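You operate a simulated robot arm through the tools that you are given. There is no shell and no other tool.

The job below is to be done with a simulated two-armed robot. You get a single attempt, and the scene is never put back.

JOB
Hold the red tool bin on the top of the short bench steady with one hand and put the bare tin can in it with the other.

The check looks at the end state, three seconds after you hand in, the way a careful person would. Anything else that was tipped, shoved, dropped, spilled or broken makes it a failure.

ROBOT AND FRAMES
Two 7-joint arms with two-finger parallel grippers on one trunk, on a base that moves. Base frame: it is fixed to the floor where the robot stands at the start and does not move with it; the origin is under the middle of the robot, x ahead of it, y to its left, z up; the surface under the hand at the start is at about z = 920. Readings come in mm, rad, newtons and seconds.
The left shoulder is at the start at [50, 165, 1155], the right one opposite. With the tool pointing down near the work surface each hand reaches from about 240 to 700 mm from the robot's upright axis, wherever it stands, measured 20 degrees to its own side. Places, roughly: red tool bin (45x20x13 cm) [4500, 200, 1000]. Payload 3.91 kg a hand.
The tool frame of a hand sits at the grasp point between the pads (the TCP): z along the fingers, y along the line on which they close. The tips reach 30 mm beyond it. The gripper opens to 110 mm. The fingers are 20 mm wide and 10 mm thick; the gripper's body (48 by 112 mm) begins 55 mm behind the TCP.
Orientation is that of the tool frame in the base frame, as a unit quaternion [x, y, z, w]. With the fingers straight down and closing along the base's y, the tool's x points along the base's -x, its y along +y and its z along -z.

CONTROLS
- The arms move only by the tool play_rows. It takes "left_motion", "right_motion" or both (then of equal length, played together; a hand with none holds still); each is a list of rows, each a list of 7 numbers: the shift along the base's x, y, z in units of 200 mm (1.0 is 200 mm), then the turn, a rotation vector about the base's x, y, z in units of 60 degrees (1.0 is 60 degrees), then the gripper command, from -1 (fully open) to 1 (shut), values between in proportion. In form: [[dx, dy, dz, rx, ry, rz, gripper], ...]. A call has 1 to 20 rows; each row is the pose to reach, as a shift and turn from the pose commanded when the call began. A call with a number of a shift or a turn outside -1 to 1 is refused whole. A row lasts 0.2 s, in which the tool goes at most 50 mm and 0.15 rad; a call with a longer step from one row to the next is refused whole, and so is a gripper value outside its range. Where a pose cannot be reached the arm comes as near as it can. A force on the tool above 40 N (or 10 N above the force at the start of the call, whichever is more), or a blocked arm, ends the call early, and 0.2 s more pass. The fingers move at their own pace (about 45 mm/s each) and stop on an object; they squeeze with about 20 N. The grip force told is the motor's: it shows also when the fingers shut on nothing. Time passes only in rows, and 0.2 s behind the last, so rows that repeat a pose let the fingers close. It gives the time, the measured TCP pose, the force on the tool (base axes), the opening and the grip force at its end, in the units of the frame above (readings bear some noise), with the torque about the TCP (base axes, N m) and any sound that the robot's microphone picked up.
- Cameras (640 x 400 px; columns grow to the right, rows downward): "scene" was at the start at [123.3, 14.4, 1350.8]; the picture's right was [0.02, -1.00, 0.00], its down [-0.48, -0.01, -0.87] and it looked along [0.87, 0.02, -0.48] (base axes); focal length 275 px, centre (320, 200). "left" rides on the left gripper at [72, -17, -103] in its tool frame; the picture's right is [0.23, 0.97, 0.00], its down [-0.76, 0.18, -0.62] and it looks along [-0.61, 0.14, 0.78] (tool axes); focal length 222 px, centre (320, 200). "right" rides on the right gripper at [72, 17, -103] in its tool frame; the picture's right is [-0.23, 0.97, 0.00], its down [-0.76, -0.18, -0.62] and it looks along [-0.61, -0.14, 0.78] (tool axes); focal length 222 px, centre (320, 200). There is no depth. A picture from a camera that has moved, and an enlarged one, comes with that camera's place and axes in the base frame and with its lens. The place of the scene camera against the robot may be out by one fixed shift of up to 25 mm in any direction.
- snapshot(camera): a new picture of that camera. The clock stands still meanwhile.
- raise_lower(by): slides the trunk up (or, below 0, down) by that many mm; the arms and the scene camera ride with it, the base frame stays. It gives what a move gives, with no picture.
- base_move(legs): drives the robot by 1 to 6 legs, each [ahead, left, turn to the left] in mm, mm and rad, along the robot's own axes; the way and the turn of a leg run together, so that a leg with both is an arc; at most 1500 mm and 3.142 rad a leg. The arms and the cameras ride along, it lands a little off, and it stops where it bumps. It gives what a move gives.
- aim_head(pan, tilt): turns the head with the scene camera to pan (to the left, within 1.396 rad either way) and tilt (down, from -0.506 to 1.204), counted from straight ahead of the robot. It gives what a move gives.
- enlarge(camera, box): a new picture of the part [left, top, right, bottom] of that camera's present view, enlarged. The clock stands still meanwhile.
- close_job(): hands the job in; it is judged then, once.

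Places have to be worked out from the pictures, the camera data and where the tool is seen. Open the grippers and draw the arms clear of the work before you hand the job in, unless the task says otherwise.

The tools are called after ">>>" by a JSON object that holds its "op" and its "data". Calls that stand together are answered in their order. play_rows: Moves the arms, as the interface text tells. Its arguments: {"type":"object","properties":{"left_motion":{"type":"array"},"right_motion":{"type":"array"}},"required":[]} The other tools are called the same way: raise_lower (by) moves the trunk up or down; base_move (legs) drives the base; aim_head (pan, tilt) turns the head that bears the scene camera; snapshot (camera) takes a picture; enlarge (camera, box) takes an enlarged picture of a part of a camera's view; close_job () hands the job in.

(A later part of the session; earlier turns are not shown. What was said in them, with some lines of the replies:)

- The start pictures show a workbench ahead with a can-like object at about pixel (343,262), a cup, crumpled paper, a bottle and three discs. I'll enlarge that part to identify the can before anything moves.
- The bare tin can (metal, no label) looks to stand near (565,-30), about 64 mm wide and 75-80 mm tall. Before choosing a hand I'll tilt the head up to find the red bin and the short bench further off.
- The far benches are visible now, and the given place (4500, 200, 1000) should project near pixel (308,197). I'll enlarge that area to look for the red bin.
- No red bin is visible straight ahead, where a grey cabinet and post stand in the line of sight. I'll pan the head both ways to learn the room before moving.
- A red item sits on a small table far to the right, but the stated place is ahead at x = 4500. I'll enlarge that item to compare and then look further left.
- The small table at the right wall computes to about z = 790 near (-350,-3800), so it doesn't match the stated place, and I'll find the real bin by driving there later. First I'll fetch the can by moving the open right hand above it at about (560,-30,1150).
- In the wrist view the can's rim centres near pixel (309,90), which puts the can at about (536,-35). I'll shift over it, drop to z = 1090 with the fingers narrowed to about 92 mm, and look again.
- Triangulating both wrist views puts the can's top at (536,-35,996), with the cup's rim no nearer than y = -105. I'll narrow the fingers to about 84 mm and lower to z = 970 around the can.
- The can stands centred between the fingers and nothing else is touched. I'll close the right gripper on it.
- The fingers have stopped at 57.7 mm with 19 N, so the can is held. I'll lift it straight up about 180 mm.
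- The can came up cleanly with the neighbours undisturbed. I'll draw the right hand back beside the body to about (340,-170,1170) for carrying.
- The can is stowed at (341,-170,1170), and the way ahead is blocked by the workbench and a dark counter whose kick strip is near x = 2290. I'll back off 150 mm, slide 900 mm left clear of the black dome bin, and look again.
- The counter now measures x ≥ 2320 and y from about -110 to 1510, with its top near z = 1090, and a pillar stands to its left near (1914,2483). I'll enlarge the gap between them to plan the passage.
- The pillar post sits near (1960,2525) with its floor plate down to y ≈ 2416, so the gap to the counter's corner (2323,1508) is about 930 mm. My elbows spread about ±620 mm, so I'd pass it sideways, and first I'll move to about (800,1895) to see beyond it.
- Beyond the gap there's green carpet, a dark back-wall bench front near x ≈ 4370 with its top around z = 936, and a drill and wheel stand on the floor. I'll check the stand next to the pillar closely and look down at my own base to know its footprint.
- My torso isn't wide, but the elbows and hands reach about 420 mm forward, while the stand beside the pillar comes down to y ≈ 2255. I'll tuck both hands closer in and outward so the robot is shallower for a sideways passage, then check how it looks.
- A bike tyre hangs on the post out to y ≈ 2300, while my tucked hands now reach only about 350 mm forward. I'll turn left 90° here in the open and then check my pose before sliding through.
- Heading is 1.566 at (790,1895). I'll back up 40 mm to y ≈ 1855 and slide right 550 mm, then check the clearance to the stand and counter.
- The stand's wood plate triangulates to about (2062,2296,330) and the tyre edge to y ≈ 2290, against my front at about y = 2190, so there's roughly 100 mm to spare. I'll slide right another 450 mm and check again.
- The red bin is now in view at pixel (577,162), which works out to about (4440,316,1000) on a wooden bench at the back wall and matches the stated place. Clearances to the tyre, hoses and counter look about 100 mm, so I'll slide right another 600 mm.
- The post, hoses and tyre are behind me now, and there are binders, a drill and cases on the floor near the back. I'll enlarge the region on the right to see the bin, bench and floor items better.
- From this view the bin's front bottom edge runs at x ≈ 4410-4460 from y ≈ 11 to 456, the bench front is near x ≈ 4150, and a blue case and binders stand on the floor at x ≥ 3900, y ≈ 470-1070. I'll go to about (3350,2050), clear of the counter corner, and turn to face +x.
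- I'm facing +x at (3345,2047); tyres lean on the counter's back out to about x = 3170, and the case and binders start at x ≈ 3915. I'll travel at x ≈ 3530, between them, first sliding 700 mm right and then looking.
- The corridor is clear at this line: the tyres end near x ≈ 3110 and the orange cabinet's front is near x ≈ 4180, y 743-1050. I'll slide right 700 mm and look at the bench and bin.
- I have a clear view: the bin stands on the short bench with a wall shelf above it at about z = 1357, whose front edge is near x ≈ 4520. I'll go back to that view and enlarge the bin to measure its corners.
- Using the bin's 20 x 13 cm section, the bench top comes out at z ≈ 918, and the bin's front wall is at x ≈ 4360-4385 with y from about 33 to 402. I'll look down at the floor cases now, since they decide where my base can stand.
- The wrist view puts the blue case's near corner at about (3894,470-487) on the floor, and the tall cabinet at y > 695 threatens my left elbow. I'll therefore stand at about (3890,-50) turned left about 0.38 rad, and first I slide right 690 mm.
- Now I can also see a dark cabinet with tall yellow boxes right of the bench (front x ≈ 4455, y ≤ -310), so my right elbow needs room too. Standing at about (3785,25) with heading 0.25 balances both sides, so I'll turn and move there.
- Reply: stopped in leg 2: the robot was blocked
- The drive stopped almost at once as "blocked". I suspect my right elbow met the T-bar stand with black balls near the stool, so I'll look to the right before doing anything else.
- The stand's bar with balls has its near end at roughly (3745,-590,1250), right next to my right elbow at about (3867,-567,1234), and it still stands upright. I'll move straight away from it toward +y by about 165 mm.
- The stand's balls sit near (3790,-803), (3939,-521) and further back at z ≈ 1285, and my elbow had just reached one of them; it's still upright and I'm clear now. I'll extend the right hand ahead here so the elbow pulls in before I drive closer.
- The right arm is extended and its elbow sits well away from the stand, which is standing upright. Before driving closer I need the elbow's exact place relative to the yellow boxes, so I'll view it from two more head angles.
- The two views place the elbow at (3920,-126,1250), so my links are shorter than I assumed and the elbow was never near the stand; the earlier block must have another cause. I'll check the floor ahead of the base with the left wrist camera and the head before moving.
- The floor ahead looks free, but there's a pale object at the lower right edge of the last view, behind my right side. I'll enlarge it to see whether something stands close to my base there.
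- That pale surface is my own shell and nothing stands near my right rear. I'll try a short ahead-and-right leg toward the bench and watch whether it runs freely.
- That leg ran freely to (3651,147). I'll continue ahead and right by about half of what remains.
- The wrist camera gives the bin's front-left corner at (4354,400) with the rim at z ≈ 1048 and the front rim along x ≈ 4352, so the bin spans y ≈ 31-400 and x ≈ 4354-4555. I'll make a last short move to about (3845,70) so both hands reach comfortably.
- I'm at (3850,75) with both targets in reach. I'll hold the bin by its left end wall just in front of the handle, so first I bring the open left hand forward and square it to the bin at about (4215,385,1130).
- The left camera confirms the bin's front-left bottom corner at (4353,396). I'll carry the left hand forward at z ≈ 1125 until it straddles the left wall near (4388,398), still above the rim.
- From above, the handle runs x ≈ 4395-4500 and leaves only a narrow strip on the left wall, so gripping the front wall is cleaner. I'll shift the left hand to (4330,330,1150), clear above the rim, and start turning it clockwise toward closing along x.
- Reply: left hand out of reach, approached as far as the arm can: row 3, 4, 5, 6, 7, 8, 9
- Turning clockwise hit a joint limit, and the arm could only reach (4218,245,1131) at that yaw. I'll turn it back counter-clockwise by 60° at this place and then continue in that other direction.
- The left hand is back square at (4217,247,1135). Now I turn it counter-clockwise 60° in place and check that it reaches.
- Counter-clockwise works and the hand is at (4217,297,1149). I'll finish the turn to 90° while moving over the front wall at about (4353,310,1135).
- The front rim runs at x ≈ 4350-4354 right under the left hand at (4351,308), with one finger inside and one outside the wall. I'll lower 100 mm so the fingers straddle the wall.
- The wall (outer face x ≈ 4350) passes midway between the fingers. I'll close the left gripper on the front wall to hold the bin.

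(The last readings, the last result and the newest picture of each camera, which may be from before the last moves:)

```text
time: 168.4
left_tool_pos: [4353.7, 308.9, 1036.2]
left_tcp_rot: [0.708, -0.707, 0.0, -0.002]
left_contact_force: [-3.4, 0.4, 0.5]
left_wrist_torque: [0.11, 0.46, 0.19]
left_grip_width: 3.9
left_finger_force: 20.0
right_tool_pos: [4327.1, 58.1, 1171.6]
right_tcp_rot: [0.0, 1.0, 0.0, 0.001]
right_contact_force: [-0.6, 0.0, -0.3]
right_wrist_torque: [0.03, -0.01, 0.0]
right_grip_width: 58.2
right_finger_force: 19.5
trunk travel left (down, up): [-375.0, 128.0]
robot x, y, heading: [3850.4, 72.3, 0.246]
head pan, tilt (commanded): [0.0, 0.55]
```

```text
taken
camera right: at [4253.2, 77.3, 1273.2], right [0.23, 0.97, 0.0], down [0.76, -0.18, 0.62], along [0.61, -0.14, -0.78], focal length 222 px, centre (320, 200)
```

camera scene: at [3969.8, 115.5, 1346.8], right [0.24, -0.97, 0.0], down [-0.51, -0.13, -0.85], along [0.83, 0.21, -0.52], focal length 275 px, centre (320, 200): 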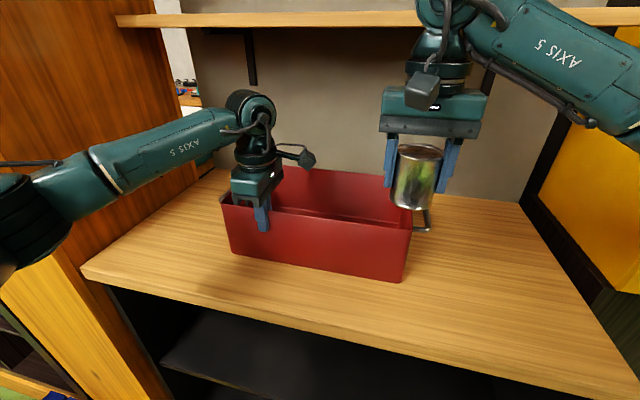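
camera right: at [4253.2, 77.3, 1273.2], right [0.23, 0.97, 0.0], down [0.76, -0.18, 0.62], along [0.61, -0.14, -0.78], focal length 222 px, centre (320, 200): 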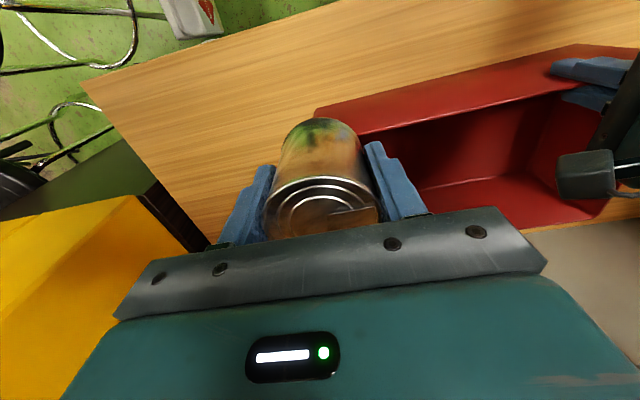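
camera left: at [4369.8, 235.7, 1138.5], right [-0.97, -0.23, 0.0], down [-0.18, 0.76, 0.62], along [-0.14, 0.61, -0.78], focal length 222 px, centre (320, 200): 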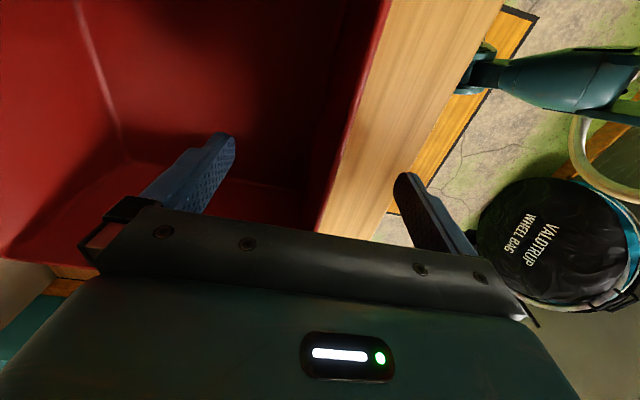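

The left gripper holds the wall with 20 N at 3.9 mm, so the bin is steadied. I'll bring the can over the bin's right part at (4405,128,1150), its bottom about 45 mm above the rim.

>>> {"op": "play_rows", "data": {"right_motion": [[0.1, 0.08, -0.02, 0, 0, 0, 1], [0.2, 0.18, -0.05, 0, 0, 0, 1], [0.3, 0.27, -0.08, 0, 0, 0, 1], [0.385, 0.345, -0.1, 0, 0, 0, 1], [0.385, 0.345, -0.1, 0, 0, 0, 1]]}}

>>> {"op": "snapshot", "data": {"camera": "scene"}}

>>> {"op": "snapshot", "data": {"camera": "right"}}

>>> {"op": "snapshot", "data": {"camera": "left"}}

```text
time: 169.6
left_tool_pos: [4352.2, 308.5, 1035.3]
left_tcp_rot: [0.708, -0.706, 0.0, -0.001]
left_contact_force: [-3.2, 0.9, 0.3]
left_wrist_torque: [0.13, 0.5, 0.11]
left_grip_width: 4.0
left_finger_force: 20.0
right_tool_pos: [4403.9, 127.3, 1149.7]
right_tcp_rot: [0.0, 1.0, 0.0, 0.0]
right_contact_force: [0.0, 0.1, -1.2]
right_wrist_torque: [-0.02, -0.04, 0.02]
right_grip_width: 57.8
right_finger_force: 19.8
trunk travel left (down, up): [-375.0, 128.0]
robot x, y, heading: [3851.1, 73.5, 0.248]
head pan, tilt (commanded): [0.0, 0.55]
```

```text
taken
camera scene: at [3969.9, 115.6, 1346.8], right [0.24, -0.97, 0.0], down [-0.51, -0.13, -0.85], along [0.83, 0.21, -0.52], focal length 275 px, centre (320, 200)
```

scene: 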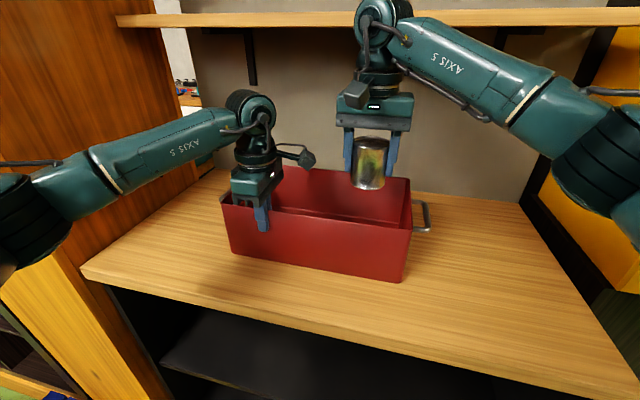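

```text
taken
camera right: at [4330.5, 145.8, 1252.8], right [0.23, 0.97, 0.0], down [0.76, -0.18, 0.63], along [0.61, -0.14, -0.78], focal length 222 px, centre (320, 200)
```

right: 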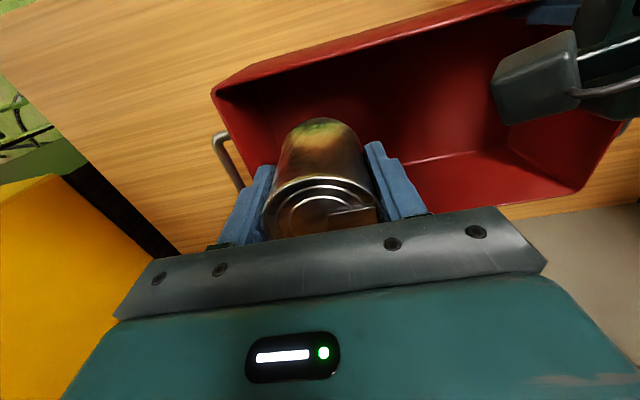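

```text
taken
camera left: at [4369.7, 235.9, 1138.9], right [-0.97, -0.23, 0.0], down [-0.18, 0.76, 0.62], along [-0.14, 0.61, -0.78], focal length 222 px, centre (320, 200)
```

left: 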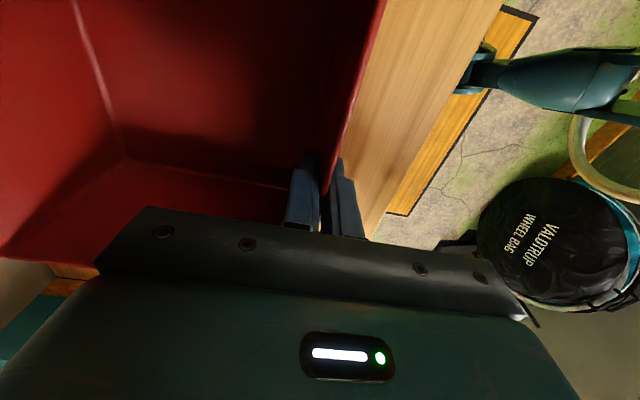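

The can is over the bin with its right rim at y ≈ 46, well clear. Because my right wrist camera hangs 72 mm toward the front wall, I'll lower to z = 1035 first with the can inside, then shift further in before setting down.

>>> {"op": "play_rows", "data": {"right_motion": [[0.02, 0, -0.12, 0, 0, 0, 1], [0.03, 0, -0.27, 0, 0, 0, 1], [0.03, 0, -0.42, 0, 0, 0, 1], [0.03, 0, -0.52, 0, 0, 0, 1], [0.03, 0, -0.57, 0, 0, 0, 1], [0.03, 0, -0.57, 0, 0, 0, 1]]}}

>>> {"op": "snapshot", "data": {"camera": "right"}}

>>> {"op": "snapshot", "data": {"camera": "scene"}}

```text
time: 171.0
left_tool_pos: [4353.9, 308.2, 1034.9]
left_tcp_rot: [0.708, -0.706, 0.001, -0.001]
left_contact_force: [-3.1, 1.0, -0.2]
left_wrist_torque: [-0.02, 0.54, 0.07]
left_grip_width: 3.7
left_finger_force: 20.1
right_tool_pos: [4409.4, 126.4, 1035.4]
right_tcp_rot: [0.001, 1.0, 0.0, 0.0]
right_contact_force: [-0.6, 0.1, -0.5]
right_wrist_torque: [0.01, 0.0, 0.01]
right_grip_width: 57.9
right_finger_force: 19.7
trunk travel left (down, up): [-375.0, 128.0]
robot x, y, heading: [3849.9, 69.6, 0.248]
head pan, tilt (commanded): [0.0, 0.55]
```

```text
taken
camera right: at [4336.1, 145.2, 1138.7], right [0.23, 0.97, 0.0], down [0.76, -0.18, 0.62], along [0.61, -0.14, -0.78], focal length 222 px, centre (320, 200)
```

right: 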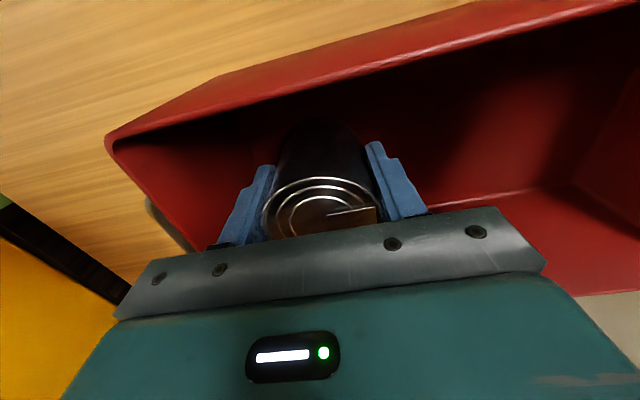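

```text
taken
camera scene: at [3970.0, 115.6, 1346.8], right [0.24, -0.97, 0.0], down [-0.51, -0.13, -0.85], along [0.83, 0.21, -0.52], focal length 275 px, centre (320, 200)
```

scene: 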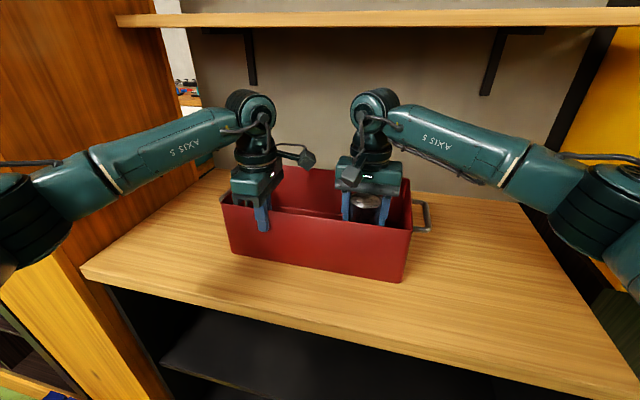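

The can is inside the bin and the wrist is well below the shelf. I'll shift it 58 mm further in, to x ≈ 4467, then lower to z ≈ 985.

>>> {"op": "play_rows", "data": {"right_motion": [[0.12, 0, 0, 0, 0, 0, 1], [0.24, 0, 0, 0, 0, 0, 1], [0.29, 0, -0.02, 0, 0, 0, 1], [0.29, 0, -0.12, 0, 0, 0, 1], [0.29, 0, -0.2, 0, 0, 0, 1], [0.29, 0, -0.25, 0, 0, 0, 1], [0.29, 0, -0.25, 0, 0, 0, 1]]}}

>>> {"op": "snapshot", "data": {"camera": "right"}}

>>> {"op": "snapshot", "data": {"camera": "scene"}}

```text
time: 172.6
left_tool_pos: [4353.6, 309.2, 1035.7]
left_tcp_rot: [0.707, -0.707, 0.001, -0.001]
left_contact_force: [-2.3, 1.9, 0.7]
left_wrist_torque: [-0.03, 0.51, 0.11]
left_grip_width: 3.9
left_finger_force: 20.2
right_tool_pos: [4467.3, 128.1, 987.2]
right_tcp_rot: [0.001, 1.0, 0.0, 0.0]
right_contact_force: [0.3, 0.5, -0.8]
right_wrist_torque: [-0.01, 0.03, -0.02]
right_grip_width: 57.9
right_finger_force: 20.1
trunk travel left (down, up): [-375.0, 128.0]
robot x, y, heading: [3851.7, 73.6, 0.251]
head pan, tilt (commanded): [0.0, 0.55]
```

```text
taken
camera right: at [4393.4, 146.3, 1088.8], right [0.23, 0.97, 0.0], down [0.76, -0.18, 0.62], along [0.61, -0.14, -0.78], focal length 222 px, centre (320, 200)
```

right: 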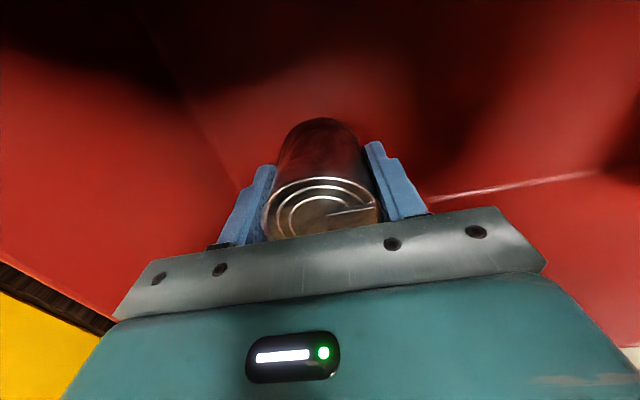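

```text
taken
camera scene: at [3970.0, 115.6, 1346.8], right [0.24, -0.97, 0.0], down [-0.51, -0.13, -0.85], along [0.83, 0.21, -0.52], focal length 275 px, centre (320, 200)
```

scene: 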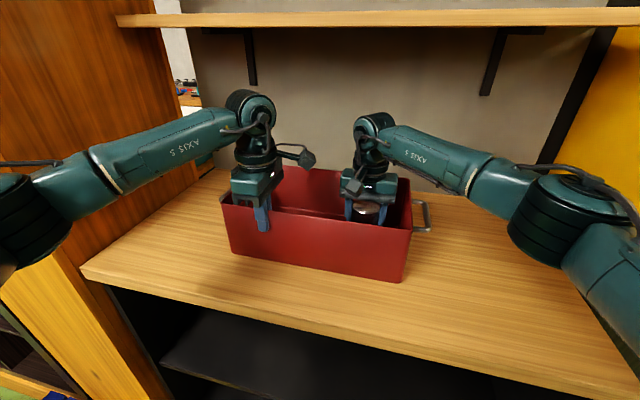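

The can hangs about 15 mm above the bin floor with nothing touching. I'll lower slowly to z ≈ 976 and read the force.

>>> {"op": "play_rows", "data": {"right_motion": [[0, 0, -0.02, 0, 0, 0, 1], [0, 0, -0.04, 0, 0, 0, 1], [0, 0, -0.05, 0, 0, 0, 1], [0, 0, -0.055, 0, 0, 0, 1]]}}

```text
time: 173.6
left_tool_pos: [4353.7, 309.7, 1036.0]
left_tcp_rot: [0.708, -0.706, 0.0, -0.001]
left_contact_force: [-1.8, 2.3, 0.8]
left_wrist_torque: [-0.08, 0.53, 0.14]
left_grip_width: 3.7
left_finger_force: 19.8
right_tool_pos: [4467.5, 128.7, 976.2]
right_tcp_rot: [0.0, 1.0, 0.0, 0.001]
right_contact_force: [0.2, 0.1, -0.5]
right_wrist_torque: [-0.01, -0.01, -0.02]
right_grip_width: 57.9
right_finger_force: 19.6
trunk travel left (down, up): [-375.0, 128.0]
robot x, y, heading: [3848.9, 77.8, 0.243]
head pan, tilt (commanded): [0.0, 0.55]
```

There's no contact force yet at z = 976. I'll go down in 1-2 mm steps to find the floor.

>>> {"op": "play_rows", "data": {"right_motion": [[0, 0, -0.008, 0, 0, 0, 1], [0, 0, -0.015, 0, 0, 0, 1], [0, 0, -0.015, 0, 0, 0, 1]]}}

```text
time: 174.4
left_tool_pos: [4354.3, 308.2, 1034.9]
left_tcp_rot: [0.707, -0.707, 0.001, -0.001]
left_contact_force: [2.8, 0.4, -0.3]
left_wrist_torque: [0.02, 0.6, 0.08]
left_grip_width: 4.2
left_finger_force: 19.9
right_tool_pos: [4467.8, 128.5, 973.7]
right_tcp_rot: [0.001, 1.0, 0.001, 0.002]
right_contact_force: [-2.4, 0.2, 8.6]
right_wrist_torque: [-0.08, 0.12, -0.07]
right_grip_width: 57.6
right_finger_force: 20.3
trunk travel left (down, up): [-375.0, 128.0]
robot x, y, heading: [3849.1, 72.5, 0.249]
head pan, tilt (commanded): [0.0, 0.55]
```

The floor pushes back with 8.6 N at z = 973.7, so the can is standing. I'll open the right gripper gently to about 77 mm.

>>> {"op": "play_rows", "data": {"right_motion": [[0, 0, 0, 0, 0, 0, -0.08], [0, 0, 0, 0, 0, 0, -0.2], [0, 0, 0, 0, 0, 0, -0.3], [0, 0, 0, 0, 0, 0, -0.4], [0, 0, 0, 0, 0, 0, -0.4]]}}

>>> {"op": "snapshot", "data": {"camera": "right"}}

```text
time: 175.6
left_tool_pos: [4352.8, 308.6, 1035.4]
left_tcp_rot: [0.708, -0.707, -0.001, -0.001]
left_contact_force: [-1.8, 0.4, 0.6]
left_wrist_torque: [0.03, 0.55, 0.07]
left_grip_width: 3.9
left_finger_force: 19.3
right_tool_pos: [4468.7, 128.8, 972.9]
right_tcp_rot: [0.001, 1.0, 0.0, 0.001]
right_contact_force: [-0.1, -0.2, 0.6]
right_wrist_torque: [0.0, 0.02, -0.01]
right_grip_width: 76.8
right_finger_force: 0.0
trunk travel left (down, up): [-375.0, 128.0]
robot x, y, heading: [3852.1, 72.6, 0.248]
head pan, tilt (commanded): [0.0, 0.55]
```

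```text
taken
camera right: at [4394.5, 146.9, 1075.4], right [0.23, 0.97, 0.0], down [0.76, -0.18, 0.62], along [0.61, -0.14, -0.78], focal length 222 px, centre (320, 200)
```

right: 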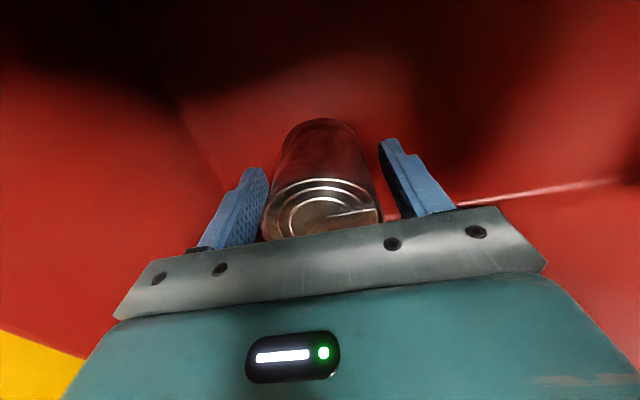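

The can stands free between the opened fingers. I'll raise the hand straight up to about z = 1050.

>>> {"op": "play_rows", "data": {"right_motion": [[0, 0, 0.04, 0, 0, 0, -0.4], [0, 0, 0.12, 0, 0, 0, -0.4], [0, 0, 0.24, 0, 0, 0, -0.4], [0, 0, 0.34, 0, 0, 0, -0.4], [0, 0, 0.385, 0, 0, 0, -0.4], [0, 0, 0.385, 0, 0, 0, -0.4]]}}

>>> {"op": "snapshot", "data": {"camera": "right"}}

>>> {"op": "snapshot", "data": {"camera": "scene"}}

```text
time: 177.0
left_tool_pos: [4353.5, 308.0, 1035.7]
left_tcp_rot: [0.707, -0.707, 0.0, -0.001]
left_contact_force: [-1.2, 1.7, 1.5]
left_wrist_torque: [0.0, 0.52, 0.11]
left_grip_width: 3.9
left_finger_force: 19.6
right_tool_pos: [4467.9, 128.8, 1049.8]
right_tcp_rot: [0.001, 1.0, 0.0, 0.001]
right_contact_force: [-0.1, 0.6, -0.6]
right_wrist_torque: [-0.02, -0.01, 0.02]
right_grip_width: 77.0
right_finger_force: 0.0
trunk travel left (down, up): [-375.0, 128.0]
robot x, y, heading: [3852.3, 74.3, 0.243]
head pan, tilt (commanded): [0.0, 0.55]
```

```text
taken
camera right: at [4394.2, 145.9, 1153.0], right [0.23, 0.97, 0.0], down [0.76, -0.18, 0.62], along [0.61, -0.14, -0.78], focal length 222 px, centre (320, 200)
```

right: 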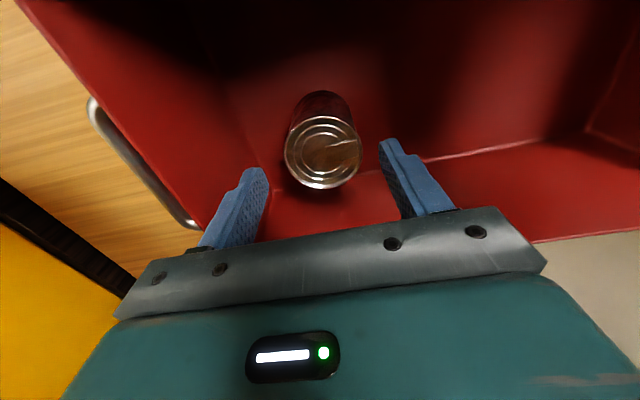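

```text
taken
camera scene: at [3970.0, 115.6, 1346.8], right [0.24, -0.97, 0.0], down [-0.51, -0.13, -0.85], along [0.83, 0.21, -0.52], focal length 275 px, centre (320, 200)
```

scene: 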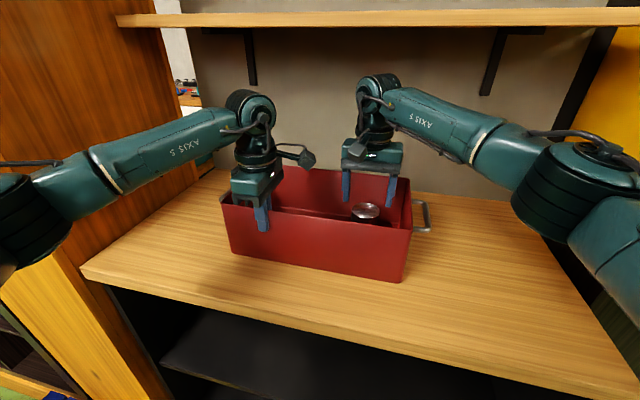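

The can stands upright in the bin and the right hand is free above it. I'll back the right hand 58 mm toward the front, raise it to about z = 1165, and then draw it off to the right and back.

>>> {"op": "play_rows", "data": {"right_motion": [[-0.12, 0, 0.01, 0, 0, 0, -0.4], [-0.24, 0, 0.02, 0, 0, 0, -0.4], [-0.29, 0, 0.06, 0, 0, 0, -0.4], [-0.29, 0, 0.22, 0, 0, 0, -0.4], [-0.29, 0, 0.4, 0, 0, 0, -0.4], [-0.29, 0, 0.57, 0, 0, 0, -0.4], [-0.4, -0.1, 0.6, 0, 0, 0, -0.4], [-0.56, -0.24, 0.6, 0, 0, 0, -0.4], [-0.72, -0.36, 0.6, 0, 0, 0, -0.4], [-0.85, -0.45, 0.6, 0, 0, 0, -0.4], [-0.95, -0.52, 0.6, 0, 0, 0, -0.4], [-0.95, -0.52, 0.6, 0, 0, 0, -0.4]]}}

>>> {"op": "snapshot", "data": {"camera": "scene"}}

```text
time: 179.6
left_tool_pos: [4352.9, 307.9, 1036.0]
left_tcp_rot: [0.708, -0.707, 0.001, -0.001]
left_contact_force: [0.4, 0.3, 1.2]
left_wrist_torque: [-0.17, 0.52, 0.09]
left_grip_width: 3.6
left_finger_force: 20.2
right_tool_pos: [4276.9, 22.1, 1170.5]
right_tcp_rot: [0.001, 1.0, 0.0, 0.0]
right_contact_force: [0.1, 1.0, 0.6]
right_wrist_torque: [-0.01, -0.02, 0.03]
right_grip_width: 77.0
right_finger_force: 0.1
trunk travel left (down, up): [-375.0, 128.0]
robot x, y, heading: [3850.7, 71.0, 0.249]
head pan, tilt (commanded): [0.0, 0.55]
```

```text
taken
camera scene: at [3970.1, 115.6, 1346.8], right [0.24, -0.97, 0.0], down [-0.51, -0.13, -0.85], along [0.83, 0.21, -0.52], focal length 275 px, centre (320, 200)
```

scene: 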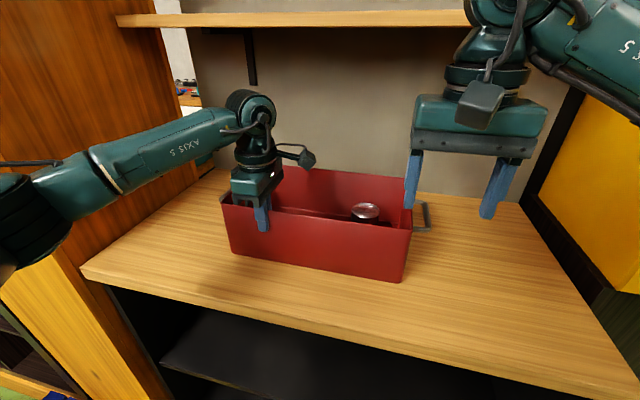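

The right hand is clear and the can stands inside. Now I'll open the left gripper to release the wall, wait a moment, then lift it straight up 110 mm.

>>> {"op": "play_rows", "data": {"left_motion": [[0, 0, 0, 0, 0, 0, 0.8], [0, 0, 0, 0, 0, 0, 0.5], [0, 0, 0, 0, 0, 0, 0.2], [0, 0, 0, 0, 0, 0, 0], [0, 0, 0, 0, 0, 0, 0], [0, 0, 0, 0, 0, 0, 0]]}}

>>> {"op": "snapshot", "data": {"camera": "left"}}

```text
time: 181.0
left_tool_pos: [4352.9, 309.0, 1034.5]
left_tcp_rot: [0.708, -0.706, 0.001, -0.001]
left_contact_force: [-0.3, -0.5, -0.2]
left_wrist_torque: [0.0, -0.02, 0.02]
left_grip_width: 54.9
left_finger_force: 0.1
right_tool_pos: [4276.3, 23.0, 1170.7]
right_tcp_rot: [0.0, 1.0, 0.0, 0.001]
right_contact_force: [0.1, 0.6, -0.2]
right_wrist_torque: [-0.02, 0.0, -0.01]
right_grip_width: 77.0
right_finger_force: 0.1
trunk travel left (down, up): [-375.0, 128.0]
robot x, y, heading: [3852.0, 72.4, 0.255]
head pan, tilt (commanded): [0.0, 0.55]
```

```text
taken
camera left: at [4369.9, 235.8, 1138.9], right [-0.97, -0.23, 0.0], down [-0.18, 0.76, 0.62], along [-0.14, 0.61, -0.78], focal length 222 px, centre (320, 200)
```

left: 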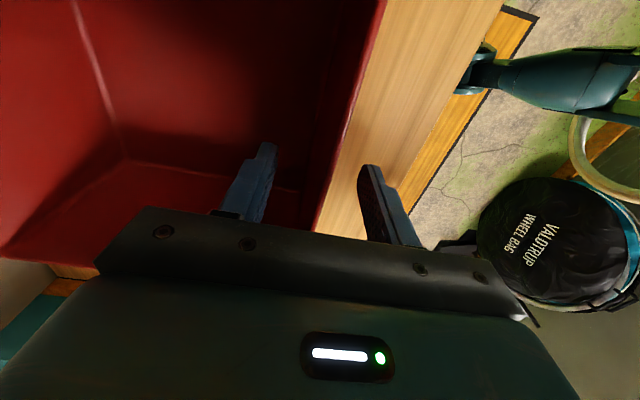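

The left fingers are open at 55 mm with the wall free between them. I'll lift the left hand straight up and then draw it back.

>>> {"op": "play_rows", "data": {"left_motion": [[0, 0, 0.08, 0, 0, 0, 0], [0, 0, 0.22, 0, 0, 0, 0], [0, 0, 0.38, 0, 0, 0, 0], [0, 0, 0.52, 0, 0, 0, 0], [0, 0, 0.58, 0, 0, 0, 0], [-0.12, 0, 0.6, 0, 0, 0, 0], [-0.3, 0.02, 0.6, 0, 0, 0, 0], [-0.48, 0.04, 0.6, 0, 0, 0, 0], [-0.66, 0.06, 0.6, 0, 0, 0, 0], [-0.8, 0.08, 0.6, 0, 0, 0, 0], [-0.8, 0.08, 0.6, 0, 0, 0, 0]]}}

>>> {"op": "snapshot", "data": {"camera": "scene"}}

```text
time: 183.4
left_tool_pos: [4195.5, 327.2, 1155.2]
left_tcp_rot: [0.707, -0.707, 0.0, -0.002]
left_contact_force: [0.1, 0.1, -0.1]
left_wrist_torque: [0.02, -0.01, -0.01]
left_grip_width: 55.1
left_finger_force: 0.0
right_tool_pos: [4277.9, 22.6, 1169.8]
right_tcp_rot: [0.001, 1.0, 0.0, 0.001]
right_contact_force: [-0.5, 0.1, 0.5]
right_wrist_torque: [0.04, -0.01, -0.03]
right_grip_width: 77.1
right_finger_force: 0.0
trunk travel left (down, up): [-375.0, 128.0]
robot x, y, heading: [3849.6, 73.2, 0.246]
head pan, tilt (commanded): [0.0, 0.55]
```

```text
taken
camera scene: at [3970.4, 115.4, 1346.8], right [0.24, -0.97, 0.0], down [-0.51, -0.13, -0.85], along [0.83, 0.21, -0.52], focal length 275 px, centre (320, 200)
```

scene: 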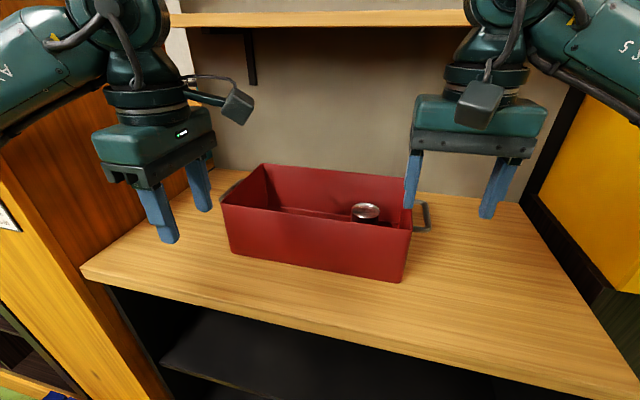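

The bin stands where it was with the can upright inside, and both hands are off it. I'll draw both hands further back in front of the bench and open the grippers fully.

>>> {"op": "play_rows", "data": {"left_motion": [[-0.15, 0, 0.02, 0, 0, 0, -0.3], [-0.32, 0, 0.04, 0, 0, 0, -0.6], [-0.48, 0, 0.06, 0, 0, 0, -1], [-0.55, 0, 0.06, 0, 0, 0, -1], [-0.55, 0, 0.06, 0, 0, 0, -1]], "right_motion": [[-0.15, -0.03, 0.0, 0, 0, 0, -0.6], [-0.32, -0.06, 0.0, 0, 0, 0, -0.8], [-0.48, -0.09, 0.0, 0, 0, 0, -1], [-0.6, -0.1, 0.0, 0, 0, 0, -1], [-0.6, -0.1, 0.0, 0, 0, 0, -1]]}}

>>> {"op": "snapshot", "data": {"camera": "scene"}}

>>> {"op": "aim_head", "data": {"pan": -1.1, "tilt": 0.4}}

>>> {"op": "snapshot", "data": {"camera": "scene"}}

>>> {"op": "aim_head", "data": {"pan": 1.2, "tilt": 0.6}}

>>> {"op": "snapshot", "data": {"camera": "scene"}}

```text
time: 184.6
left_tool_pos: [4082.1, 327.0, 1166.7]
left_tcp_rot: [0.707, -0.707, 0.0, -0.001]
left_contact_force: [-0.3, 0.0, 0.0]
left_wrist_torque: [-0.05, -0.01, -0.02]
left_grip_width: 110.2
left_finger_force: 0.0
right_tool_pos: [4156.0, 5.6, 1167.7]
right_tcp_rot: [0.002, 1.0, -0.001, 0.001]
right_contact_force: [-0.3, 0.5, -0.5]
right_wrist_torque: [0.0, 0.0, -0.03]
right_grip_width: 109.6
right_finger_force: 0.2
trunk travel left (down, up): [-375.0, 128.0]
robot x, y, heading: [3849.1, 71.8, 0.25]
head pan, tilt (commanded): [0.0, 0.55]
```

```text
taken
camera scene: at [3970.3, 115.4, 1346.8], right [0.24, -0.97, 0.0], down [-0.51, -0.13, -0.85], along [0.83, 0.21, -0.52], focal length 275 px, centre (320, 200)
```

scene: 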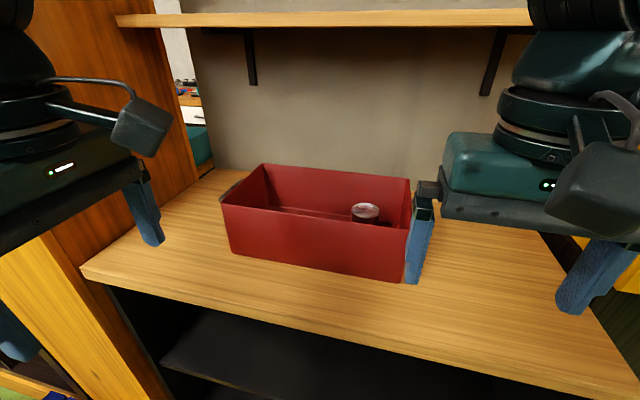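

```text
time: 185.9
left_tool_pos: [4082.0, 326.7, 1167.0]
left_tcp_rot: [0.708, -0.706, 0.0, -0.002]
left_contact_force: [0.0, 1.0, -0.1]
left_wrist_torque: [-0.03, 0.01, -0.04]
left_grip_width: 109.8
left_finger_force: 0.0
right_tool_pos: [4156.6, 5.5, 1166.3]
right_tcp_rot: [0.001, 1.0, -0.001, 0.001]
right_contact_force: [-0.6, -0.3, 0.5]
right_wrist_torque: [0.0, 0.06, 0.02]
right_grip_width: 110.1
right_finger_force: 0.0
trunk travel left (down, up): [-375.0, 128.0]
robot x, y, heading: [3850.7, 71.7, 0.25]
head pan, tilt (commanded): [-1.1, 0.4]
```

```text
taken
camera scene: at [3944.1, 23.8, 1360.5], right [-0.75, -0.66, 0.0], down [-0.26, 0.29, -0.92], along [0.61, -0.69, -0.39], focal length 275 px, centre (320, 200)
```

scene: 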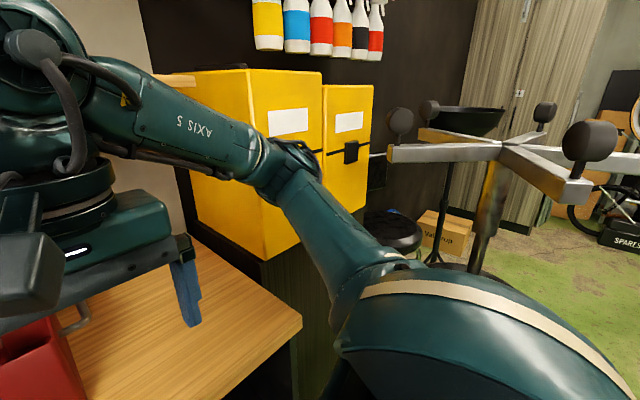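

```text
time: 188.0
left_tool_pos: [4082.2, 327.1, 1166.3]
left_tcp_rot: [0.708, -0.706, 0.001, -0.001]
left_contact_force: [0.3, 0.0, -0.8]
left_wrist_torque: [-0.03, 0.0, 0.03]
left_grip_width: 110.1
left_finger_force: 0.1
right_tool_pos: [4158.3, 5.0, 1166.8]
right_tcp_rot: [0.001, 1.0, 0.0, 0.001]
right_contact_force: [-0.9, -0.5, 0.3]
right_wrist_torque: [-0.01, 0.01, 0.03]
right_grip_width: 110.1
right_finger_force: 0.0
trunk travel left (down, up): [-375.0, 128.0]
robot x, y, heading: [3852.9, 70.1, 0.248]
head pan, tilt (commanded): [1.201, 0.6]
```

```text
taken
camera scene: at [3894.0, 181.2, 1342.3], right [0.99, -0.12, 0.0], down [-0.07, -0.56, -0.83], along [0.1, 0.82, -0.56], focal length 275 px, centre (320, 200)
```

scene: 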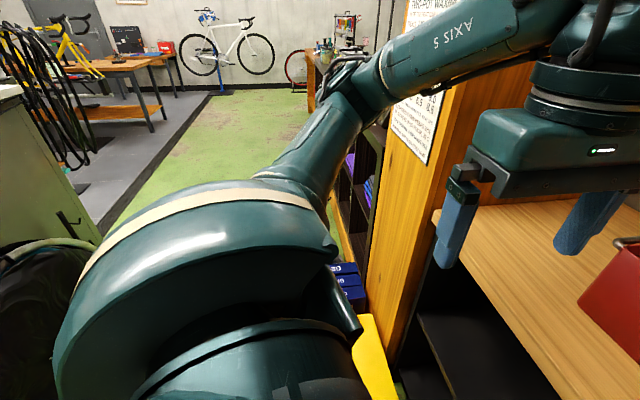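

Everything around looks undisturbed: the stand is upright, the boxes and cases are in place, and both hands are clear of the bench. I'll take one last close look at the can in the bin before handing in.

>>> {"op": "aim_head", "data": {"pan": 0.05, "tilt": 0.55}}

>>> {"op": "enlarge", "data": {"camera": "scene", "box": [200, 120, 460, 310]}}

```text
time: 189.4
left_tool_pos: [4083.1, 326.7, 1168.3]
left_tcp_rot: [0.708, -0.706, 0.0, -0.001]
left_contact_force: [-0.7, 0.5, 0.0]
left_wrist_torque: [-0.02, -0.02, -0.01]
left_grip_width: 110.0
left_finger_force: 0.0
right_tool_pos: [4156.1, 5.6, 1167.3]
right_tcp_rot: [0.001, 1.0, 0.0, 0.001]
right_contact_force: [-0.7, -0.1, -0.5]
right_wrist_torque: [0.01, 0.0, 0.02]
right_grip_width: 110.0
right_finger_force: 0.1
trunk travel left (down, up): [-375.0, 128.0]
robot x, y, heading: [3851.9, 75.7, 0.252]
head pan, tilt (commanded): [0.051, 0.55]
```

```text
2.11 times, centred on (330, 215) of scene
camera zoom: at [3968.9, 119.9, 1346.8], right [0.29, -0.96, 0.0], down [-0.5, -0.15, -0.85], along [0.81, 0.25, -0.52], focal length 578 px, centre (299, 168)
```

zoom: 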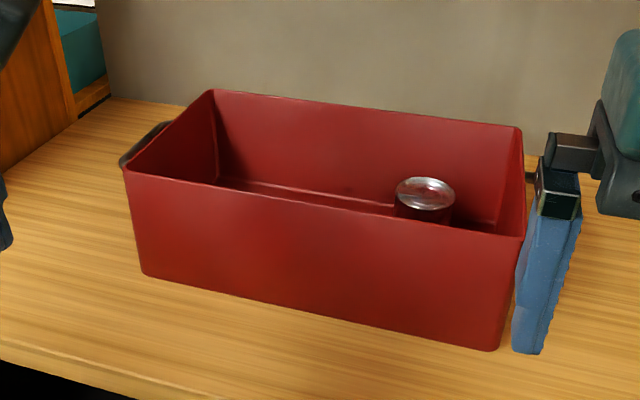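

The can stands upright in the red bin, the bin hasn't shifted, and both grippers are open and clear of the bench. I'm handing the job in.

>>> {"op": "close_job", "data": {}}

```text
The job is handed in.
```

The bare tin can now stands upright in the red tool bin on the short bench, and the job is handed in. The left hand gripped the bin's front wall while the right hand set the can down. Both grippers were then opened and drawn back in front of the bench.

**The drive stopped once.** As I approached the bench, the base reported "blocked" after about 15 mm, and I never found out what it met. I backed away and came in on a slightly different line without further trouble.

**Disturbance check.** In the later pictures the wheel stand, yellow boxes, floor cases and leaning tyres all looked upright and in place. I could not see directly behind the robot, and I did not go back to recheck the first workbench. It looked undisturbed after the can was lifted.
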